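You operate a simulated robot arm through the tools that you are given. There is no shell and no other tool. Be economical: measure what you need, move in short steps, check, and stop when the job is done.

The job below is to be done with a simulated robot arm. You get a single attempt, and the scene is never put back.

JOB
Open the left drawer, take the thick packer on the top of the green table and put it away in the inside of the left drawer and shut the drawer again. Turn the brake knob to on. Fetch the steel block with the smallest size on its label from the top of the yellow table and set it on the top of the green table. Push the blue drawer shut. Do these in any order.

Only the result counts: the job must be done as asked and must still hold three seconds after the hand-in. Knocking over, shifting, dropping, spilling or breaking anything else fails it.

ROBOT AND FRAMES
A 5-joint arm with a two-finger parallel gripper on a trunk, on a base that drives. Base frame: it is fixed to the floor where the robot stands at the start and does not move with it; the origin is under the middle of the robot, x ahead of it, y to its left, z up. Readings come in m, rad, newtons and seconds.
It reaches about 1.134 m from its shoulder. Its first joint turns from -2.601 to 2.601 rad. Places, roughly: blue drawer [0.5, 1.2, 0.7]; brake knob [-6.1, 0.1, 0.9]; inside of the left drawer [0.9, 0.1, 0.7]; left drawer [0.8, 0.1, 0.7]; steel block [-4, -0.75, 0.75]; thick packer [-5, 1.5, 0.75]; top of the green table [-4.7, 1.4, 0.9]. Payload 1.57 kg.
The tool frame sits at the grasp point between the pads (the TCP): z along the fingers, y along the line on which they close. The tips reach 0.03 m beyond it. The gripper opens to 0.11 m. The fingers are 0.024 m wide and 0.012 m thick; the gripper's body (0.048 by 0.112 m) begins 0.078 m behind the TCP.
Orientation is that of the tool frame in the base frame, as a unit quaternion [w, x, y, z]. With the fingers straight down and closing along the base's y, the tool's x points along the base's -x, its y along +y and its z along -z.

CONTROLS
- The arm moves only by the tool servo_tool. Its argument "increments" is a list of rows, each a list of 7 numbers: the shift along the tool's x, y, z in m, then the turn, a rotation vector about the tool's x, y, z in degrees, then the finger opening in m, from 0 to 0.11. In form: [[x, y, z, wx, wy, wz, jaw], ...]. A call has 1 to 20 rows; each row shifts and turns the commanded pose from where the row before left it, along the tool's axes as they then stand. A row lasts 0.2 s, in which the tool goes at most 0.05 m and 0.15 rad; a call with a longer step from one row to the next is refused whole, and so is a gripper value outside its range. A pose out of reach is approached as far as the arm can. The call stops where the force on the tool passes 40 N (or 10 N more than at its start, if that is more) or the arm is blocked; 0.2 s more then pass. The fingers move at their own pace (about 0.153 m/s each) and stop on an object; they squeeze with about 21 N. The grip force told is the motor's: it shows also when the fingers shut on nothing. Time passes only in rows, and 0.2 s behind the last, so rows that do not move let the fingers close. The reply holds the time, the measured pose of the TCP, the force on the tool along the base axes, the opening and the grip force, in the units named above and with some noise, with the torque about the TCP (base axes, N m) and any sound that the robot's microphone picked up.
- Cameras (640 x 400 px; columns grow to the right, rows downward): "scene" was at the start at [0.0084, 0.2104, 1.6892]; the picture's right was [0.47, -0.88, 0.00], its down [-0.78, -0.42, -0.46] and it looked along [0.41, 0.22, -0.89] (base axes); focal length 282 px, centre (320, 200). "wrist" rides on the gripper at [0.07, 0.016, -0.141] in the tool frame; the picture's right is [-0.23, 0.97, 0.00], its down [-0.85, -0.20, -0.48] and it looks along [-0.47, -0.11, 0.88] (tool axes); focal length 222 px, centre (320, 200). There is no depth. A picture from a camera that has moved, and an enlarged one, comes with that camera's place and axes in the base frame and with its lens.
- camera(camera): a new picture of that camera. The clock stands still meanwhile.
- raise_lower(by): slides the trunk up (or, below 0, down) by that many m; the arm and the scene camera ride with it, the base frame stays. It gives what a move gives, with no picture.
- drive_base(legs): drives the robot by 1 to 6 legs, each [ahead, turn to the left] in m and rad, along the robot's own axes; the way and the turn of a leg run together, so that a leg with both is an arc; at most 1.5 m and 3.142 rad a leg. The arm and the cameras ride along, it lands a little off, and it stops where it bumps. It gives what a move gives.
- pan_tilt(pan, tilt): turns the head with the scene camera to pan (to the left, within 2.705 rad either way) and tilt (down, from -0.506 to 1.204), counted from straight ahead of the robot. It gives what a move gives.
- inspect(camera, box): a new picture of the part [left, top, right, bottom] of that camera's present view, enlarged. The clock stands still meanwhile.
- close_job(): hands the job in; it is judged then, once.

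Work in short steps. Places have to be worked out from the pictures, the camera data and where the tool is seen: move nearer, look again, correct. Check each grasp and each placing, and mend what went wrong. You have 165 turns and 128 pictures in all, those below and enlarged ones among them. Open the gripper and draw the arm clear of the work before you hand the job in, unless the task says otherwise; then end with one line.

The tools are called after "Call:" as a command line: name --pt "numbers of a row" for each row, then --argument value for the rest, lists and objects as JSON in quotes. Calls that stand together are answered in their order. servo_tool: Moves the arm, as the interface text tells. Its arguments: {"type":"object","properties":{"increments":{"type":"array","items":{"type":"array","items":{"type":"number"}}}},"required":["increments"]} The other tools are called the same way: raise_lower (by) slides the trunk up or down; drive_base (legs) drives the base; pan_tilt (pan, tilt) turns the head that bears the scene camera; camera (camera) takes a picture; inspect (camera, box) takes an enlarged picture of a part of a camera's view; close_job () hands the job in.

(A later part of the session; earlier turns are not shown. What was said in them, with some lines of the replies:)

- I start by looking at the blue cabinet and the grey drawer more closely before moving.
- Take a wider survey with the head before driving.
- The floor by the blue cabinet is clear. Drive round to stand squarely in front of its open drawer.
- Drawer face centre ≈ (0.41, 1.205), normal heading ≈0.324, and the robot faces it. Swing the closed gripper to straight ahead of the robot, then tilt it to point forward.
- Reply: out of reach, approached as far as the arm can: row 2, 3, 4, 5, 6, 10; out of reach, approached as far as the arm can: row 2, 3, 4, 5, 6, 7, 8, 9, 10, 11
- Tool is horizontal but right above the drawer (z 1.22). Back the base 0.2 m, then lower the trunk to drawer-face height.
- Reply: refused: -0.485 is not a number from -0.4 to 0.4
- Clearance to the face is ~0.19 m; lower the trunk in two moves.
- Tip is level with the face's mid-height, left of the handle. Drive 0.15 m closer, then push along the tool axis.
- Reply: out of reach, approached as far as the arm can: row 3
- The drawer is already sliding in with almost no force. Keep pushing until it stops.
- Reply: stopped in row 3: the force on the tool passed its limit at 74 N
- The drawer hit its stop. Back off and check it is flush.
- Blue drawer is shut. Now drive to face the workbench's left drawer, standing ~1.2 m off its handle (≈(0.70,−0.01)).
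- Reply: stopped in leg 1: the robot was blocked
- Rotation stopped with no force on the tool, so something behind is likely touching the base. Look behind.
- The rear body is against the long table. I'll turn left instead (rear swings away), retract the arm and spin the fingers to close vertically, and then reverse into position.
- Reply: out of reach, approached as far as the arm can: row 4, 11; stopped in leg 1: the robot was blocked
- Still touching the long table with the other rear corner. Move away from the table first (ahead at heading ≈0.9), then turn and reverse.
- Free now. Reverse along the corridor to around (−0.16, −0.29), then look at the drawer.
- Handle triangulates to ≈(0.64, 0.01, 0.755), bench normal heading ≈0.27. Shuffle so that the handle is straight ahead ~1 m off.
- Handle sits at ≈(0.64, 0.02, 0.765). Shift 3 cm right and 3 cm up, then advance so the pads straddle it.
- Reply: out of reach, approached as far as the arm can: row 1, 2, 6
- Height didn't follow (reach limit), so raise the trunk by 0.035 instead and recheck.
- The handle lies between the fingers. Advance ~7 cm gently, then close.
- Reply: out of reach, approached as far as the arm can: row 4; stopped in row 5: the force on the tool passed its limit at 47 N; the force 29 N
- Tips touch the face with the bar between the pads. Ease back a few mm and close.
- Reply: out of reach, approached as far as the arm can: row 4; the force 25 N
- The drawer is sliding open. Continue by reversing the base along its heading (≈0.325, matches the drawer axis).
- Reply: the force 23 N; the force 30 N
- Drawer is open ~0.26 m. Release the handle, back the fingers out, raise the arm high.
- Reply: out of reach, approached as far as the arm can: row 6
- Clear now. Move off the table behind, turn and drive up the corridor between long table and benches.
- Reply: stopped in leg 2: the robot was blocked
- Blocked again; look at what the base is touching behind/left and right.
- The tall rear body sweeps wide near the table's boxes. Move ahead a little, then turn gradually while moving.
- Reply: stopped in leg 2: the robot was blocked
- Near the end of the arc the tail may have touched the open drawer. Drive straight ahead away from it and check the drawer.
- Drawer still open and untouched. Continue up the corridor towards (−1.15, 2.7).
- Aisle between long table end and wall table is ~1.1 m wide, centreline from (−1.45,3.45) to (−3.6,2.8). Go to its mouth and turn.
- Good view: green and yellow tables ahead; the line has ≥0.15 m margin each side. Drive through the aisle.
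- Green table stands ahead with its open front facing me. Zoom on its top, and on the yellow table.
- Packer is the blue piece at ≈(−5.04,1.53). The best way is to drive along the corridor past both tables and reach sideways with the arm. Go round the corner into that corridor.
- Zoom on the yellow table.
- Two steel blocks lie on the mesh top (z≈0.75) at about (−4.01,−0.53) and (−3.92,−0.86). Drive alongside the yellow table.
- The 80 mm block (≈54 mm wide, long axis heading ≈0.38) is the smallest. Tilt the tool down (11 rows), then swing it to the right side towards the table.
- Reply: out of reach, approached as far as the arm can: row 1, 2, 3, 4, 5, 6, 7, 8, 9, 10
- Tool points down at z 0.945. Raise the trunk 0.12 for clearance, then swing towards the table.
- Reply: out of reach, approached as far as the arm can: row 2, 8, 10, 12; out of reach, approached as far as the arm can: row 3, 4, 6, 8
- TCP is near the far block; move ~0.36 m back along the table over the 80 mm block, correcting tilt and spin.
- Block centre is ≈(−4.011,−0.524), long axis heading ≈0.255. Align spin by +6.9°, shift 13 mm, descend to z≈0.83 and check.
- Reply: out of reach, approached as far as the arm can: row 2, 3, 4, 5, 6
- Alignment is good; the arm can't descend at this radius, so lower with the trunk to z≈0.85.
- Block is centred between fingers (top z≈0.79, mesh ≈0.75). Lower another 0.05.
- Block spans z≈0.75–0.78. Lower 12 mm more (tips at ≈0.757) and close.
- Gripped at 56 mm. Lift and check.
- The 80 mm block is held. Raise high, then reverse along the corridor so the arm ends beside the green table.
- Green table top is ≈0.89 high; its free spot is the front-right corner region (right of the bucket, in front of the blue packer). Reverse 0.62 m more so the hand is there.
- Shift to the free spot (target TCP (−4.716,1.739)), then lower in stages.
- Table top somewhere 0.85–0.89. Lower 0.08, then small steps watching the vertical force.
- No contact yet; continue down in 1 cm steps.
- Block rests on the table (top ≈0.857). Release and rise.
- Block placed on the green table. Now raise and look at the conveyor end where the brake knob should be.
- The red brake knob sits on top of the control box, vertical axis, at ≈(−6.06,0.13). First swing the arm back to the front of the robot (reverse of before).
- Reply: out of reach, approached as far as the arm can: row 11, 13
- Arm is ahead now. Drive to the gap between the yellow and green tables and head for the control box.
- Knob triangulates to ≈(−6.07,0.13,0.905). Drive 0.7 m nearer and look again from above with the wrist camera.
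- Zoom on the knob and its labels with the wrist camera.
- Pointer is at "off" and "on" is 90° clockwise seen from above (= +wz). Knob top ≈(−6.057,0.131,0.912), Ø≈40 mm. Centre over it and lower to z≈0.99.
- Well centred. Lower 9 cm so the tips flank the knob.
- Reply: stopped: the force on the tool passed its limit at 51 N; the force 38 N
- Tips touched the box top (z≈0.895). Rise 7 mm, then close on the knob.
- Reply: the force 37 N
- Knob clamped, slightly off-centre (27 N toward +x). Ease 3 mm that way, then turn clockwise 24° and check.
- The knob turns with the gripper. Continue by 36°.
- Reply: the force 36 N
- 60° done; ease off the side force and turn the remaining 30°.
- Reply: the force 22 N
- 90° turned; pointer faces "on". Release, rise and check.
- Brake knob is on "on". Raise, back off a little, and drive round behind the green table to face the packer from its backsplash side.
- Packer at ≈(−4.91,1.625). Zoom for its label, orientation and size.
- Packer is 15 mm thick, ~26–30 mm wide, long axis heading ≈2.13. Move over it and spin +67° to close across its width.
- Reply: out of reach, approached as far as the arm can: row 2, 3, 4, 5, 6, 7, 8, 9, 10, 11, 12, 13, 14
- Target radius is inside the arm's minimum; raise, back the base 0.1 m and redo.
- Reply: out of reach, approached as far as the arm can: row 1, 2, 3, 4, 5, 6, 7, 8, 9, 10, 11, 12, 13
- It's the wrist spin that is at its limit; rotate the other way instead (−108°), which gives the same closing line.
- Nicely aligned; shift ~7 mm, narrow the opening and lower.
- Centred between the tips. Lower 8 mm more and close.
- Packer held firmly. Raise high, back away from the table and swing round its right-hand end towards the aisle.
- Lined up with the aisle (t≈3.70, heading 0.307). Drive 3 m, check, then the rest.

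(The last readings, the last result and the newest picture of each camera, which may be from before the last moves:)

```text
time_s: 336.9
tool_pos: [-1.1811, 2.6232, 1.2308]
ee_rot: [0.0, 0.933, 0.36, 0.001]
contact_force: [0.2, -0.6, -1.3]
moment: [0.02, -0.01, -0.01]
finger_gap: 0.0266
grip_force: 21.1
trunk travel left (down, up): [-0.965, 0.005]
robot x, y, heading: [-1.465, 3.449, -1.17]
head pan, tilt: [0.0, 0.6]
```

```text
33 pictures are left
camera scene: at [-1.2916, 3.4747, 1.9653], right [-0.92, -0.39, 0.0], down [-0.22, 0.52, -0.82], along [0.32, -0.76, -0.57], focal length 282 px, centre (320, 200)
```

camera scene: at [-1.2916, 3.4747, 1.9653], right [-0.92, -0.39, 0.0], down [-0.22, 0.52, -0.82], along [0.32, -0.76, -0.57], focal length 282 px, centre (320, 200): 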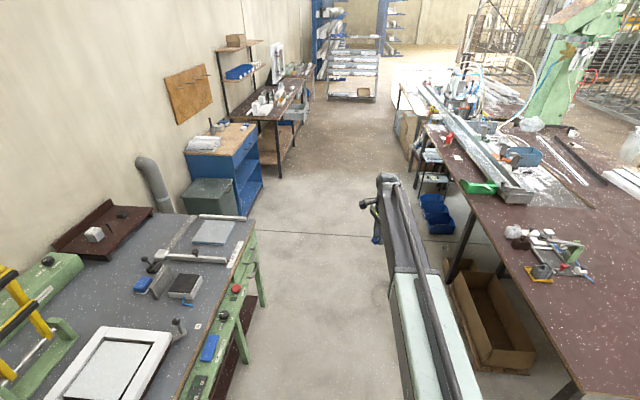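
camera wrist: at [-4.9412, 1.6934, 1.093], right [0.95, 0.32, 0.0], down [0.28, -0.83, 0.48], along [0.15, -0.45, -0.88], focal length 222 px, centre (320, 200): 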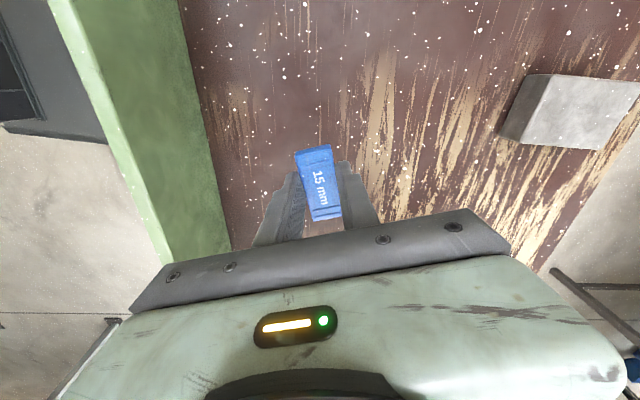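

View ahead is clear. Drive down the corridor to the roomy spot by the blue cabinet and turn round so I can reverse to the drawer like before.

Call:
drive_base --legs '[[1.31, 0.012], [1.31, 0]]'

Call:
drive_base --legs '[[0, 1.5], [0, 1.5]]'

```text
time_s: 349.7
tool_pos: [-0.1667, 0.1942, 1.2302]
ee_rot: [0.0, 0.935, 0.356, 0.001]
contact_force: [-0.6, -0.9, -0.6]
moment: [0.04, 0.01, -0.02]
finger_gap: 0.0267
grip_force: 20.8
trunk travel left (down, up): [-0.965, 0.005]
robot x, y, heading: [-0.4386, 1.0244, -1.185]
head pan, tilt: [0.0, 0.6]
```

```text
time_s: 357.4
tool_pos: [-0.6109, 1.8799, 1.2318]
ee_rot: [0.0, -0.296, 0.955, -0.001]
contact_force: [1.3, -1.1, -0.2]
moment: [0.03, -0.02, 0.0]
finger_gap: 0.0264
grip_force: 21.1
trunk travel left (down, up): [-0.965, 0.005]
robot x, y, heading: [-0.3723, 1.043, 1.818]
head pan, tilt: [0.0, 0.6]
```

Reverse down to the drawer along the previously proven route, then turn to face it.

Call:
drive_base --legs '[[0, -0.109], [-1.22, 0], [0, -0.81]]'

Call:
drive_base --legs '[[-0.15, 0], [0, -0.58]]'

Call:
pan_tilt --pan 0.0 --tilt 0.9

Call:
camera --camera "scene"

```text
time_s: 366.2
tool_pos: [0.3318, 0.5448, 1.2312]
ee_rot: [0.0, 0.171, 0.985, 0.001]
contact_force: [0.7, -1.5, 0.3]
moment: [0.01, -0.01, -0.02]
finger_gap: 0.0265
grip_force: 21.0
trunk travel left (down, up): [-0.965, 0.005]
robot x, y, heading: [-0.2311, -0.1205, 0.881]
head pan, tilt: [0.0, 0.6]
```

```text
time_s: 369.2
tool_pos: [0.513, 0.0079, 1.2302]
ee_rot: [0.0, 0.451, 0.893, 0.001]
contact_force: [-0.6, -0.1, 0.5]
moment: [0.0, -0.02, 0.02]
finger_gap: 0.0266
grip_force: 20.9
trunk travel left (down, up): [-0.965, 0.005]
robot x, y, heading: [-0.3298, -0.2119, 0.298]
head pan, tilt: [0.0, 0.6]
```

```text
time_s: 370.0
tool_pos: [0.5129, 0.0076, 1.2315]
ee_rot: [-0.001, 0.45, 0.893, 0.0]
contact_force: [0.0, 0.3, -0.5]
moment: [-0.01, 0.01, -0.01]
finger_gap: 0.0265
grip_force: 20.9
trunk travel left (down, up): [-0.965, 0.005]
robot x, y, heading: [-0.3314, -0.2123, 0.301]
head pan, tilt: [0.0, 0.901]
```

```text
32 pictures are left
camera scene: at [-0.349, -0.0402, 1.9405], right [0.3, -0.96, 0.0], down [-0.75, -0.23, -0.62], along [0.59, 0.18, -0.78], focal length 282 px, centre (320, 200)
```

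scene: 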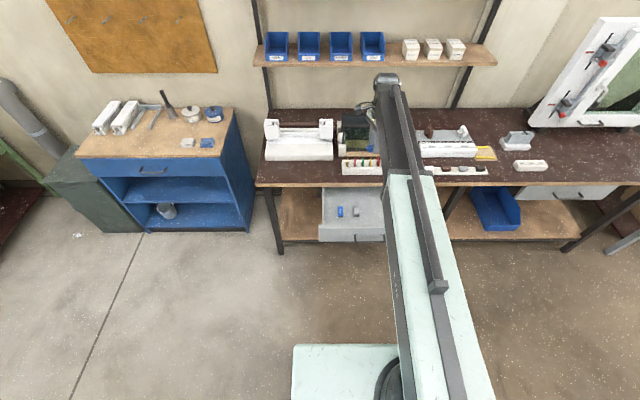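

Call:
camera --camera "wrist"

Call:
inspect --camera "scene" --box '[290, 160, 450, 260]'

```text
31 pictures are left
camera wrist: at [0.4844, 0.0746, 1.3729], right [0.92, 0.4, 0.0], down [0.35, -0.81, 0.48], along [0.19, -0.44, -0.88], focal length 222 px, centre (320, 200)
```

wrist: 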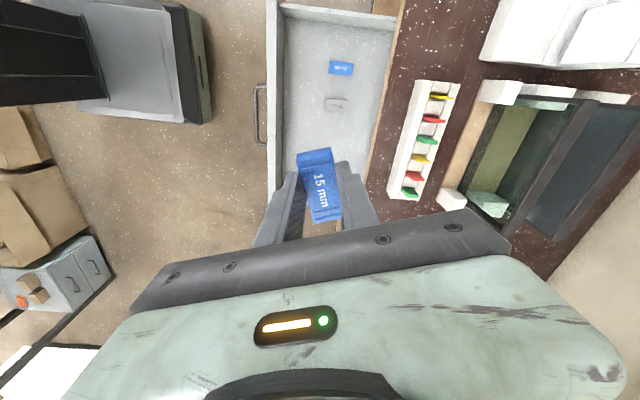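

```text
4.00 times, centred on (370, 210) of scene
camera zoom: at [-0.349, -0.0402, 1.9405], right [0.3, -0.96, 0.0], down [-0.75, -0.23, -0.62], along [0.59, 0.18, -0.78], focal length 1127 px, centre (120, 160)
```

zoom: 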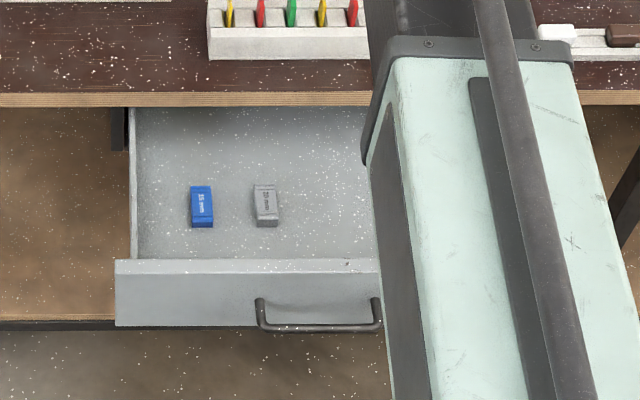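

Two other packers lie in the left half of the drawer; the right half ≈(0.576,−0.105) should be free. Move there and look.

Call:
servo_tool --pt "-0.032 -0.004 0 0 0 0 0.01" --pt "-0.032 -0.004 0 0 0 0 0.01" --pt "-0.032 -0.004 0 0 0 0 0.01" --pt "-0.032 -0.004 0 0 0 0 0.01" --pt "0 0 0 0 0 0 0.01"

Call:
raise_lower --by -0.25

Call:
camera --camera "wrist"

Call:
camera --camera "scene"

```text
time_s: 371.2
tool_pos: [0.5756, -0.1055, 1.2307]
ee_rot: [-0.001, 0.449, 0.893, 0.0]
contact_force: [-0.3, 0.1, 0.1]
moment: [0.04, -0.01, -0.03]
finger_gap: 0.0269
grip_force: 20.5
trunk travel left (down, up): [-0.965, 0.005]
robot x, y, heading: [-0.3277, -0.2119, 0.301]
head pan, tilt: [0.0, 0.901]
```

```text
time_s: 373.7
tool_pos: [0.5747, -0.105, 0.9821]
ee_rot: [-0.001, 0.45, 0.893, 0.0]
contact_force: [0.8, -0.6, -0.1]
moment: [0.01, 0.02, -0.05]
finger_gap: 0.0268
grip_force: 20.7
trunk travel left (down, up): [-0.715, 0.255]
robot x, y, heading: [-0.3295, -0.2139, 0.295]
head pan, tilt: [0.0, 0.901]
```

```text
29 pictures are left
camera wrist: at [0.5458, -0.0394, 1.1231], right [0.92, 0.4, 0.0], down [0.35, -0.81, 0.48], along [0.19, -0.44, -0.88], focal length 222 px, centre (320, 200)
```

wrist: 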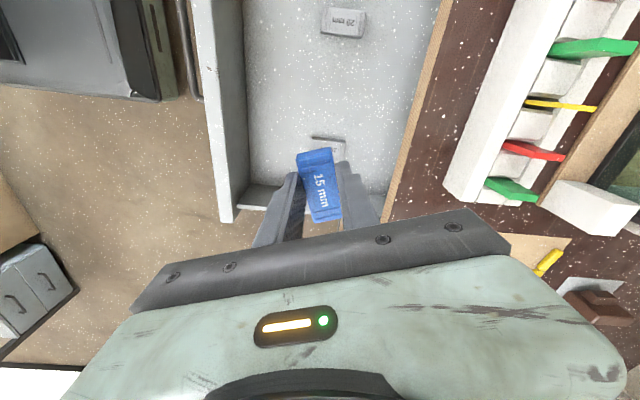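

```text
28 pictures are left
camera scene: at [-0.3493, -0.0404, 1.6905], right [0.3, -0.96, 0.0], down [-0.75, -0.23, -0.62], along [0.59, 0.18, -0.78], focal length 282 px, centre (320, 200)
```

scene: 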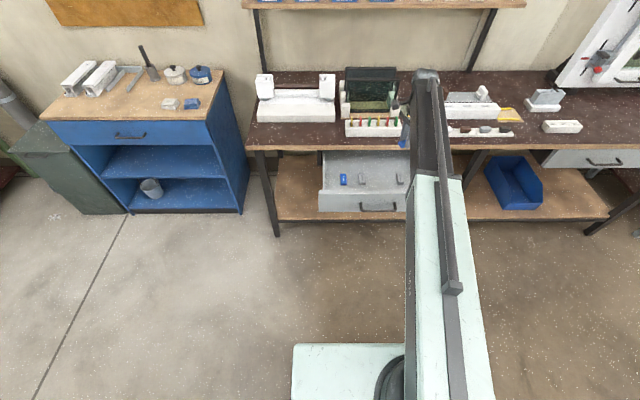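

A third packer lies near there at ≈(0.61,−0.13). The gap between it and the grey 20 mm one is centred at ≈(0.546,−0.056); shift there and lower further.

Call:
servo_tool --pt "0.0284 0.003 0 0 0 0 0.01" --pt "0.0284 0.003 0 0 0 0 0.01" --pt "0 0 0 0 0 0 0.01"

Call:
raise_lower --by -0.12

Call:
camera --camera "wrist"

Call:
inspect --camera "scene" --box '[300, 110, 460, 210]'

```text
time_s: 374.5
tool_pos: [0.5465, -0.0578, 0.9817]
ee_rot: [-0.001, 0.45, 0.893, 0.0]
contact_force: [-0.1, 0.2, -0.4]
moment: [0.0, 0.03, 0.01]
finger_gap: 0.0267
grip_force: 21.3
trunk travel left (down, up): [-0.715, 0.255]
robot x, y, heading: [-0.3299, -0.2179, 0.299]
head pan, tilt: [0.0, 0.901]
```

```text
time_s: 376.0
tool_pos: [0.5459, -0.0573, 0.8615]
ee_rot: [0.0, 0.45, 0.893, 0.0]
contact_force: [-0.6, -0.6, -0.2]
moment: [0.0, 0.0, 0.01]
finger_gap: 0.0266
grip_force: 20.8
trunk travel left (down, up): [-0.595, 0.375]
robot x, y, heading: [-0.3272, -0.2135, 0.296]
head pan, tilt: [0.0, 0.901]
```

```text
27 pictures are left
camera wrist: at [0.5166, 0.0086, 1.0031], right [0.92, 0.4, 0.0], down [0.35, -0.81, 0.48], along [0.19, -0.44, -0.88], focal length 222 px, centre (320, 200)
```

wrist: 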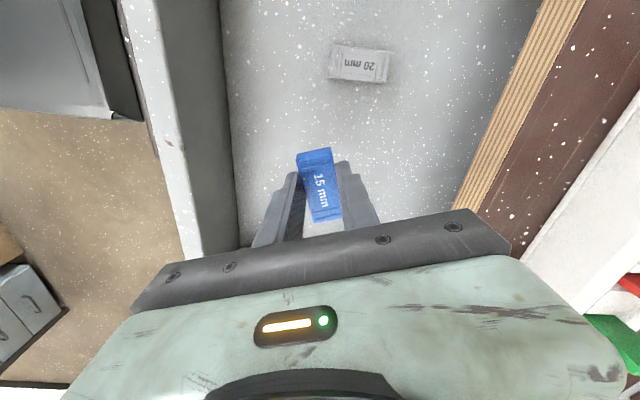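

```text
4.00 times, centred on (380, 160) of scene
camera zoom: at [-0.3494, -0.0404, 1.5705], right [0.3, -0.96, 0.0], down [-0.75, -0.23, -0.62], along [0.59, 0.18, -0.78], focal length 1127 px, centre (80, 360)
```

zoom: 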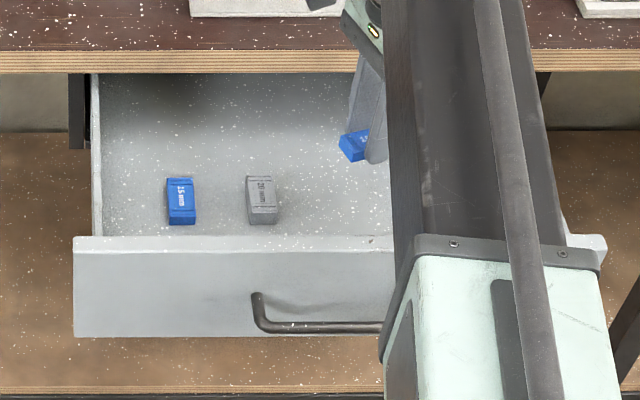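

Floor of the drawer is ≈0.73. Lower 0.085, then feel for contact.

Call:
raise_lower --by -0.085

Call:
raise_lower --by -0.008

Call:
camera --camera "wrist"

```text
time_s: 377.2
tool_pos: [0.545, -0.0581, 0.7757]
ee_rot: [-0.001, 0.45, 0.893, 0.0]
contact_force: [-0.6, -0.8, -0.4]
moment: [-0.01, -0.02, -0.02]
finger_gap: 0.0267
grip_force: 20.7
trunk travel left (down, up): [-0.51, 0.46]
robot x, y, heading: [-0.3267, -0.2154, 0.301]
head pan, tilt: [0.0, 0.901]
```

```text
time_s: 377.8
tool_pos: [0.5456, -0.0581, 0.7679]
ee_rot: [-0.001, 0.45, 0.893, 0.0]
contact_force: [0.4, -0.1, -0.5]
moment: [0.01, 0.03, 0.01]
finger_gap: 0.0266
grip_force: 21.0
trunk travel left (down, up): [-0.502, 0.468]
robot x, y, heading: [-0.3297, -0.2127, 0.299]
head pan, tilt: [0.0, 0.901]
```

```text
25 pictures are left
camera wrist: at [0.5166, 0.0087, 0.91], right [0.92, 0.4, 0.0], down [0.35, -0.81, 0.48], along [0.19, -0.44, -0.88], focal length 222 px, centre (320, 200)
```

wrist: 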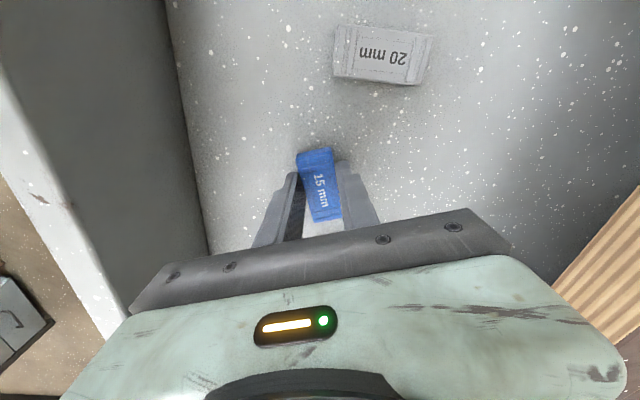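

Call:
raise_lower --by -0.01

Call:
raise_lower --by -0.008

```text
time_s: 378.4
tool_pos: [0.5454, -0.0582, 0.759]
ee_rot: [-0.001, 0.45, 0.893, 0.0]
contact_force: [0.4, 0.0, -0.7]
moment: [-0.03, -0.01, -0.01]
finger_gap: 0.0266
grip_force: 21.2
trunk travel left (down, up): [-0.492, 0.478]
robot x, y, heading: [-0.3282, -0.211, 0.297]
head pan, tilt: [0.0, 0.901]
```

```text
time_s: 378.9
tool_pos: [0.5423, -0.0575, 0.7564]
ee_rot: [0.001, 0.45, 0.893, 0.001]
contact_force: [-0.5, 0.5, 37.7]
moment: [-0.25, 0.45, 0.11]
finger_gap: 0.0267
grip_force: 20.7
trunk travel left (down, up): [-0.486, 0.484]
robot x, y, heading: [-0.3304, -0.2131, 0.302]
head pan, tilt: [0.0, 0.901]
stopped: the force on the tool passed its limit at 49 N (the readings are from after the stop); the commanded pose is now the measured one
```

Contact with the floor. Ease up 2 mm, release, rise and check.

Call:
raise_lower --by 0.003

Call:
servo_tool --pt "0 0 0 0 0 0 0.045" --pt "0 0 0 0 0 0 0.045" --pt "0 0 0 0 0 0 0.045"

Call:
raise_lower --by 0.16

Call:
camera --camera "wrist"

```text
time_s: 379.4
tool_pos: [0.5451, -0.0576, 0.7559]
ee_rot: [0.001, 0.45, 0.893, 0.001]
contact_force: [-0.3, 1.5, 11.2]
moment: [-0.02, 0.04, -0.04]
finger_gap: 0.0263
grip_force: 21.0
trunk travel left (down, up): [-0.489, 0.481]
robot x, y, heading: [-0.329, -0.2126, 0.3]
head pan, tilt: [0.0, 0.901]
```

```text
time_s: 380.2
tool_pos: [0.5459, -0.0585, 0.7561]
ee_rot: [0.0, 0.45, 0.893, 0.001]
contact_force: [-0.4, -3.3, 8.5]
moment: [-0.14, -0.04, -0.06]
finger_gap: 0.0448
grip_force: 0.1
trunk travel left (down, up): [-0.489, 0.481]
robot x, y, heading: [-0.332, -0.2151, 0.301]
head pan, tilt: [0.0, 0.901]
```

```text
time_s: 382.0
tool_pos: [0.5458, -0.0579, 0.9163]
ee_rot: [-0.001, 0.45, 0.893, 0.001]
contact_force: [0.3, -0.6, 0.4]
moment: [-0.01, 0.0, -0.02]
finger_gap: 0.0449
grip_force: 0.1
trunk travel left (down, up): [-0.649, 0.321]
robot x, y, heading: [-0.3284, -0.2139, 0.297]
head pan, tilt: [0.0, 0.901]
```

```text
24 pictures are left
camera wrist: at [0.5167, 0.0085, 1.057], right [0.92, 0.4, 0.0], down [0.35, -0.81, 0.48], along [0.19, -0.44, -0.88], focal length 222 px, centre (320, 200)
```

wrist: 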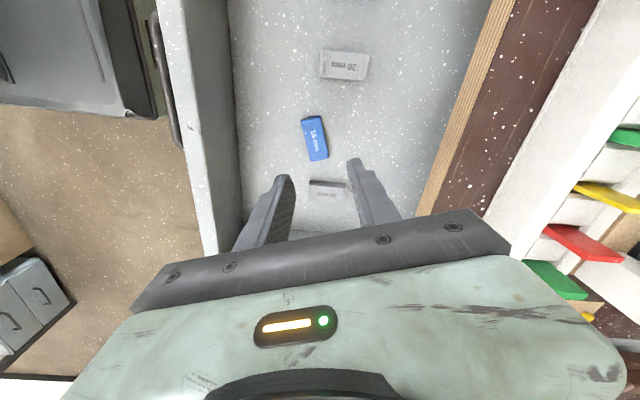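

Packer lies properly in the drawer. Now close it: back the base 0.18 m with the hand above, align spin, then tilt the tool forward.

Call:
raise_lower --by 0.2

Call:
drive_base --legs '[[-0.18, 0]]'

Call:
servo_tool --pt "0 0 0 0 0 6.5 0.05" --pt "0 0 0 0 0 6.5 0.05" --pt "0 0 0 0 0 6.5 0.05"

```text
time_s: 384.2
tool_pos: [0.5452, -0.058, 1.1149]
ee_rot: [-0.001, 0.45, 0.893, 0.0]
contact_force: [0.5, -0.1, 0.7]
moment: [0.02, 0.04, 0.0]
finger_gap: 0.0449
grip_force: 0.1
trunk travel left (down, up): [-0.849, 0.121]
robot x, y, heading: [-0.3274, -0.2146, 0.302]
head pan, tilt: [0.0, 0.901]
```

```text
time_s: 385.7
tool_pos: [0.3705, -0.112, 1.1168]
ee_rot: [-0.001, 0.45, 0.893, 0.001]
contact_force: [0.2, -0.3, 0.8]
moment: [0.01, -0.02, -0.02]
finger_gap: 0.0448
grip_force: 0.0
trunk travel left (down, up): [-0.849, 0.121]
robot x, y, heading: [-0.5027, -0.2694, 0.295]
head pan, tilt: [0.0, 0.901]
```

```text
time_s: 386.5
tool_pos: [0.3722, -0.1107, 1.1154]
ee_rot: [-0.002, 0.596, 0.803, -0.001]
contact_force: [0.1, -0.1, 0.8]
moment: [0.01, -0.02, 0.03]
finger_gap: 0.0501
grip_force: 0.0
trunk travel left (down, up): [-0.849, 0.121]
robot x, y, heading: [-0.5037, -0.2633, 0.3]
head pan, tilt: [0.0, 0.901]
```

Shift the hand 0.16 m left (face area left of the handle), then tilt the closed gripper to horizontal.

Call:
servo_tool --pt "0.04 0 0 0 0 0 0" --pt "0.04 0 0 0 0 0 0" --pt "0.04 0 0 0 0 0 0" --pt "0.04 0 0 0 0 0 0" --pt "0 0 0 -8.2 0 0 0" --pt "0 0 0 -8.2 0 0 0" --pt "0 0 0 -8.2 0 0 0" --pt "0 0 0 -8.2 0 0 0" --pt "0 0 0 -8.2 0 0 0" --pt "0 0 0 -8.2 0 0 0" --pt "0 0 0 -8.2 0 0 0" --pt "0 0 0 -8.2 0 0 0" --pt "0 0 0 -8.2 0 0 0" --pt "0 0 0 -8.2 0 0 0" --pt "0 0 0 -8 0 0 0"

Call:
camera --camera "scene"

```text
time_s: 389.7
tool_pos: [0.3253, 0.0394, 1.3407]
ee_rot: [0.411, 0.435, 0.581, 0.552]
contact_force: [0.8, 0.0, 0.2]
moment: [-0.01, 0.02, -0.01]
finger_gap: 0.0001
grip_force: 20.9
out of reach, approached as far as the arm can: row 5, 6, 7, 8, 9, 10, 11, 12, 13, 14, 15
trunk travel left (down, up): [-0.849, 0.121]
robot x, y, heading: [-0.5014, -0.2655, 0.3]
head pan, tilt: [0.0, 0.901]
```

```text
23 pictures are left
camera scene: at [-0.5235, -0.0943, 1.8246], right [0.3, -0.96, 0.0], down [-0.75, -0.23, -0.62], along [0.59, 0.18, -0.78], focal length 282 px, centre (320, 200)
```

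scene: 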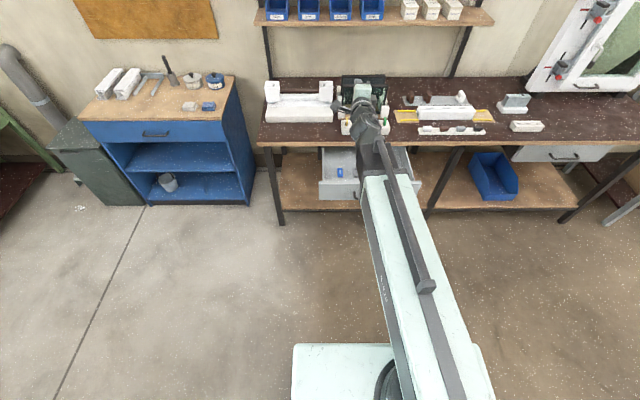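

Tool is horizontal; retract it ~8 cm before lowering in front of the drawer face.

Call:
servo_tool --pt "0 0 -0.014 0 0 0 0" --pt "0 0 -0.014 0 0 0 0" --pt "0 0 -0.014 0 0 0 0" --pt "0 0 -0.014 0 0 0 0" --pt "0 0 -0.014 0 0 0 0" --pt "0 0 -0.014 0 0 0 0"

```text
time_s: 391.1
tool_pos: [0.2557, 0.0191, 1.3409]
ee_rot: [0.412, 0.435, 0.581, 0.55]
contact_force: [0.0, -0.3, 0.3]
moment: [0.01, 0.02, -0.01]
finger_gap: 0.0
grip_force: 20.7
out of reach, approached as far as the arm can: row 6
trunk travel left (down, up): [-0.849, 0.121]
robot x, y, heading: [-0.5041, -0.2688, 0.298]
head pan, tilt: [0.0, 0.901]
```

Tip is ~9 cm short of the face. Lower the trunk to z≈0.76.

Call:
raise_lower --by -0.3

Call:
raise_lower --by -0.28

Call:
camera --camera "wrist"

Call:
inspect --camera "scene" --box '[290, 40, 450, 140]'

```text
time_s: 394.1
tool_pos: [0.2556, 0.0184, 1.0405]
ee_rot: [0.412, 0.435, 0.581, 0.551]
contact_force: [-0.1, 0.0, 0.7]
moment: [0.0, 0.0, 0.03]
finger_gap: 0.0
grip_force: 20.8
trunk travel left (down, up): [-0.549, 0.421]
robot x, y, heading: [-0.5036, -0.2658, 0.3]
head pan, tilt: [0.0, 0.901]
```

```text
time_s: 396.9
tool_pos: [0.2558, 0.0195, 0.7597]
ee_rot: [0.412, 0.435, 0.581, 0.551]
contact_force: [0.4, -0.7, 0.2]
moment: [0.03, -0.06, 0.0]
finger_gap: 0.0
grip_force: 20.9
trunk travel left (down, up): [-0.269, 0.701]
robot x, y, heading: [-0.5028, -0.2689, 0.3]
head pan, tilt: [0.0, 0.901]
```

```text
22 pictures are left
camera wrist: at [0.1013, 0.0466, 0.7848], right [0.12, -0.2, 0.97], down [-0.23, -0.96, -0.17], along [0.97, -0.2, -0.16], focal length 222 px, centre (320, 200)
```

wrist: 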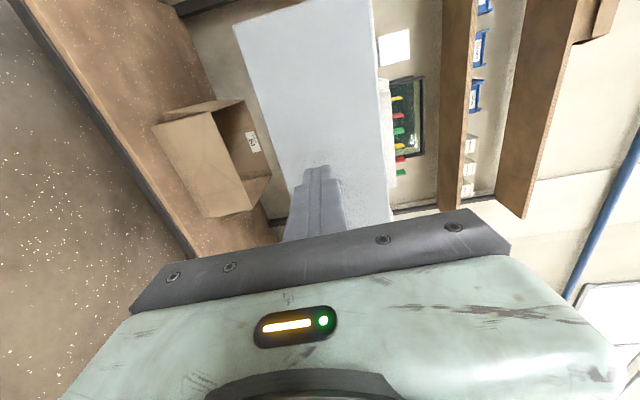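

```text
4.00 times, centred on (370, 90) of scene
camera zoom: at [-0.5236, -0.0943, 1.2446], right [0.3, -0.96, 0.0], down [-0.75, -0.23, -0.62], along [0.59, 0.18, -0.78], focal length 1127 px, centre (120, 640)
```

zoom: 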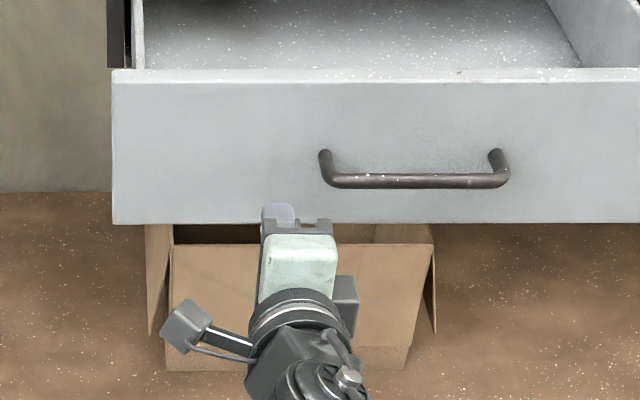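

Tip is level with the face, left of the handle. Drive forward 0.2 m (starts pushing), then push on with the arm.

Call:
drive_base --legs '[[0.1, 0], [0.1, 0]]'

Call:
servo_tool --pt "0 0 0.015 0 0 0 0" --pt "0 0 0.015 0 0 0 0" --pt "0 0 0.015 0 0 0 0" --pt "0 0 0.015 0 0 0 0" --pt "0 0 0.015 0 0 0 0" --pt "0 0 0.015 0 0 0 0"

Call:
camera --camera "scene"

```text
time_s: 398.8
tool_pos: [0.4515, 0.0808, 0.761]
ee_rot: [0.412, 0.435, 0.582, 0.551]
contact_force: [-0.6, -0.2, -0.7]
moment: [-0.03, 0.03, 0.0]
finger_gap: 0.0
grip_force: 20.8
trunk travel left (down, up): [-0.269, 0.701]
robot x, y, heading: [-0.3089, -0.2052, 0.303]
head pan, tilt: [0.0, 0.901]
```

```text
time_s: 400.2
tool_pos: [0.5385, 0.1049, 0.7605]
ee_rot: [0.412, 0.435, 0.582, 0.55]
contact_force: [-0.2, -0.1, -0.1]
moment: [0.0, 0.0, 0.0]
finger_gap: 0.0
grip_force: 21.0
out of reach, approached as far as the arm can: row 4
trunk travel left (down, up): [-0.269, 0.701]
robot x, y, heading: [-0.3102, -0.2054, 0.298]
head pan, tilt: [0.0, 0.901]
```

```text
20 pictures are left
camera scene: at [-0.3283, -0.0339, 1.2446], right [0.3, -0.96, 0.0], down [-0.75, -0.23, -0.62], along [0.59, 0.18, -0.78], focal length 282 px, centre (320, 200)
```

scene: 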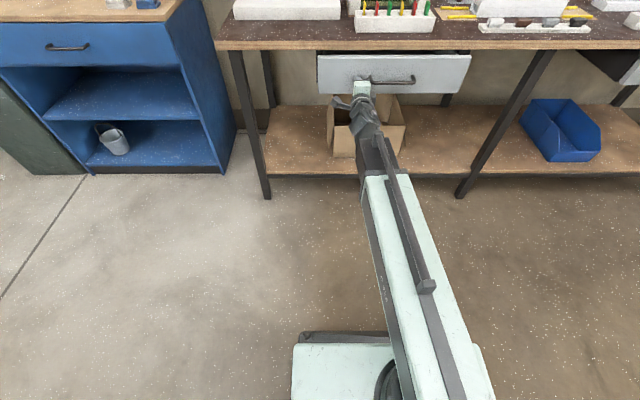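

The drawer is sliding in without resistance. Keep pushing until it stops.

Call:
servo_tool --pt "0 0 0.015 0 0 0 0" --pt "0 0 0.015 0 0 0 0" --pt "0 0 0.015 0 0 0 0" --pt "0 0 0.015 0 0 0 0" --pt "0 0 0.015 0 0 0 0" --pt "0 0 0.015 0 0 0 0" --pt "0 0 0.015 0 0 0 0" --pt "0 0 0.015 0 0 0 0" --pt "0 0 0.015 0 0 0 0" --pt "0 0 0.015 0 0 0 0"

Call:
camera --camera "scene"

```text
time_s: 401.2
tool_pos: [0.5892, 0.1204, 0.7592]
ee_rot: [0.411, 0.436, 0.583, 0.549]
contact_force: [-12.9, -5.3, -2.6]
moment: [0.0, -0.01, 0.1]
finger_gap: 0.0
grip_force: 20.7
out of reach, approached as far as the arm can: row 5
trunk travel left (down, up): [-0.269, 0.701]
robot x, y, heading: [-0.305, -0.203, 0.299]
head pan, tilt: [0.0, 0.901]
stopped in row 5: the force on the tool passed its limit at 78 N (the readings are from after the stop); the commanded pose is now the measured one
```

```text
19 pictures are left
camera scene: at [-0.3291, -0.0341, 1.2446], right [0.3, -0.96, 0.0], down [-0.75, -0.23, -0.62], along [0.59, 0.18, -0.78], focal length 282 px, centre (320, 200)
```

scene: 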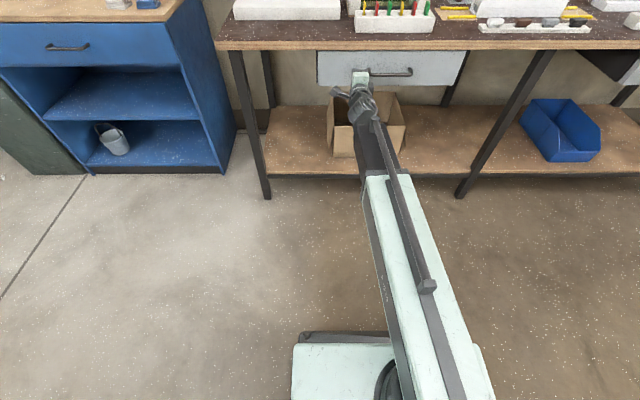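

The tip is at the same n≈0.628 where the closed face was touched before — fully shut. Back off, open the gripper, and verify.

Call:
servo_tool --pt "0 0 -0.015 0 0 0 0.02" --pt "0 0 -0.015 0 0 0 0.05" --pt "0 0 -0.015 0 0 0 0.06" --pt "0 0 -0.015 0 0 0 0.06" --pt "0 0 -0.015 0 0 0 0.06" --pt "0 0 -0.015 0 0 0 0.06"

Call:
drive_base --legs '[[-0.15, 0]]'

Call:
pan_tilt --pan 0.1 --tilt 0.5

Call:
camera --camera "scene"

```text
time_s: 402.6
tool_pos: [0.5039, 0.0957, 0.7596]
ee_rot: [0.412, 0.437, 0.582, 0.549]
contact_force: [-0.5, 0.8, -0.1]
moment: [-0.02, -0.02, 0.01]
finger_gap: 0.0601
grip_force: 0.0
out of reach, approached as far as the arm can: row 5
trunk travel left (down, up): [-0.269, 0.701]
robot x, y, heading: [-0.3077, -0.2097, 0.302]
head pan, tilt: [0.0, 0.901]
```

```text
time_s: 404.0
tool_pos: [0.359, 0.0509, 0.7602]
ee_rot: [0.412, 0.436, 0.582, 0.549]
contact_force: [0.2, 0.2, 0.0]
moment: [0.02, -0.02, 0.02]
finger_gap: 0.0603
grip_force: 0.1
trunk travel left (down, up): [-0.269, 0.701]
robot x, y, heading: [-0.4511, -0.2512, 0.303]
head pan, tilt: [0.0, 0.901]
```

```text
time_s: 404.9
tool_pos: [0.3586, 0.0507, 0.7586]
ee_rot: [0.412, 0.436, 0.583, 0.549]
contact_force: [0.4, 0.0, -0.1]
moment: [0.01, -0.01, -0.02]
finger_gap: 0.0598
grip_force: 0.2
trunk travel left (down, up): [-0.269, 0.701]
robot x, y, heading: [-0.4501, -0.2509, 0.303]
head pan, tilt: [0.099, 0.499]
```

```text
18 pictures are left
camera scene: at [-0.4606, -0.0654, 1.2784], right [0.39, -0.92, 0.0], down [-0.44, -0.19, -0.88], along [0.81, 0.34, -0.48], focal length 282 px, centre (320, 200)
```

scene: 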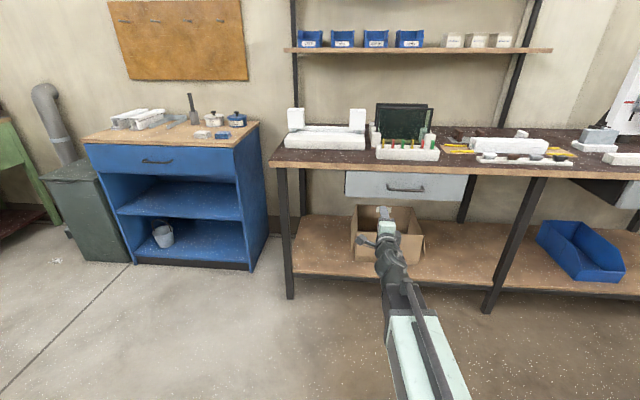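

Both drawers are shut, the packer is inside the left one, the brake is on and the 80 mm block is on the green table. The gripper is open and clear, so I hand the job in.

Call:
close_job

```text
The job is handed in.
```

The job is handed in. The 15 mm blue packer is in the left drawer, which is shut, and the brake knob is on "on". The 80 mm steel block is on the green table and the blue drawer is shut.
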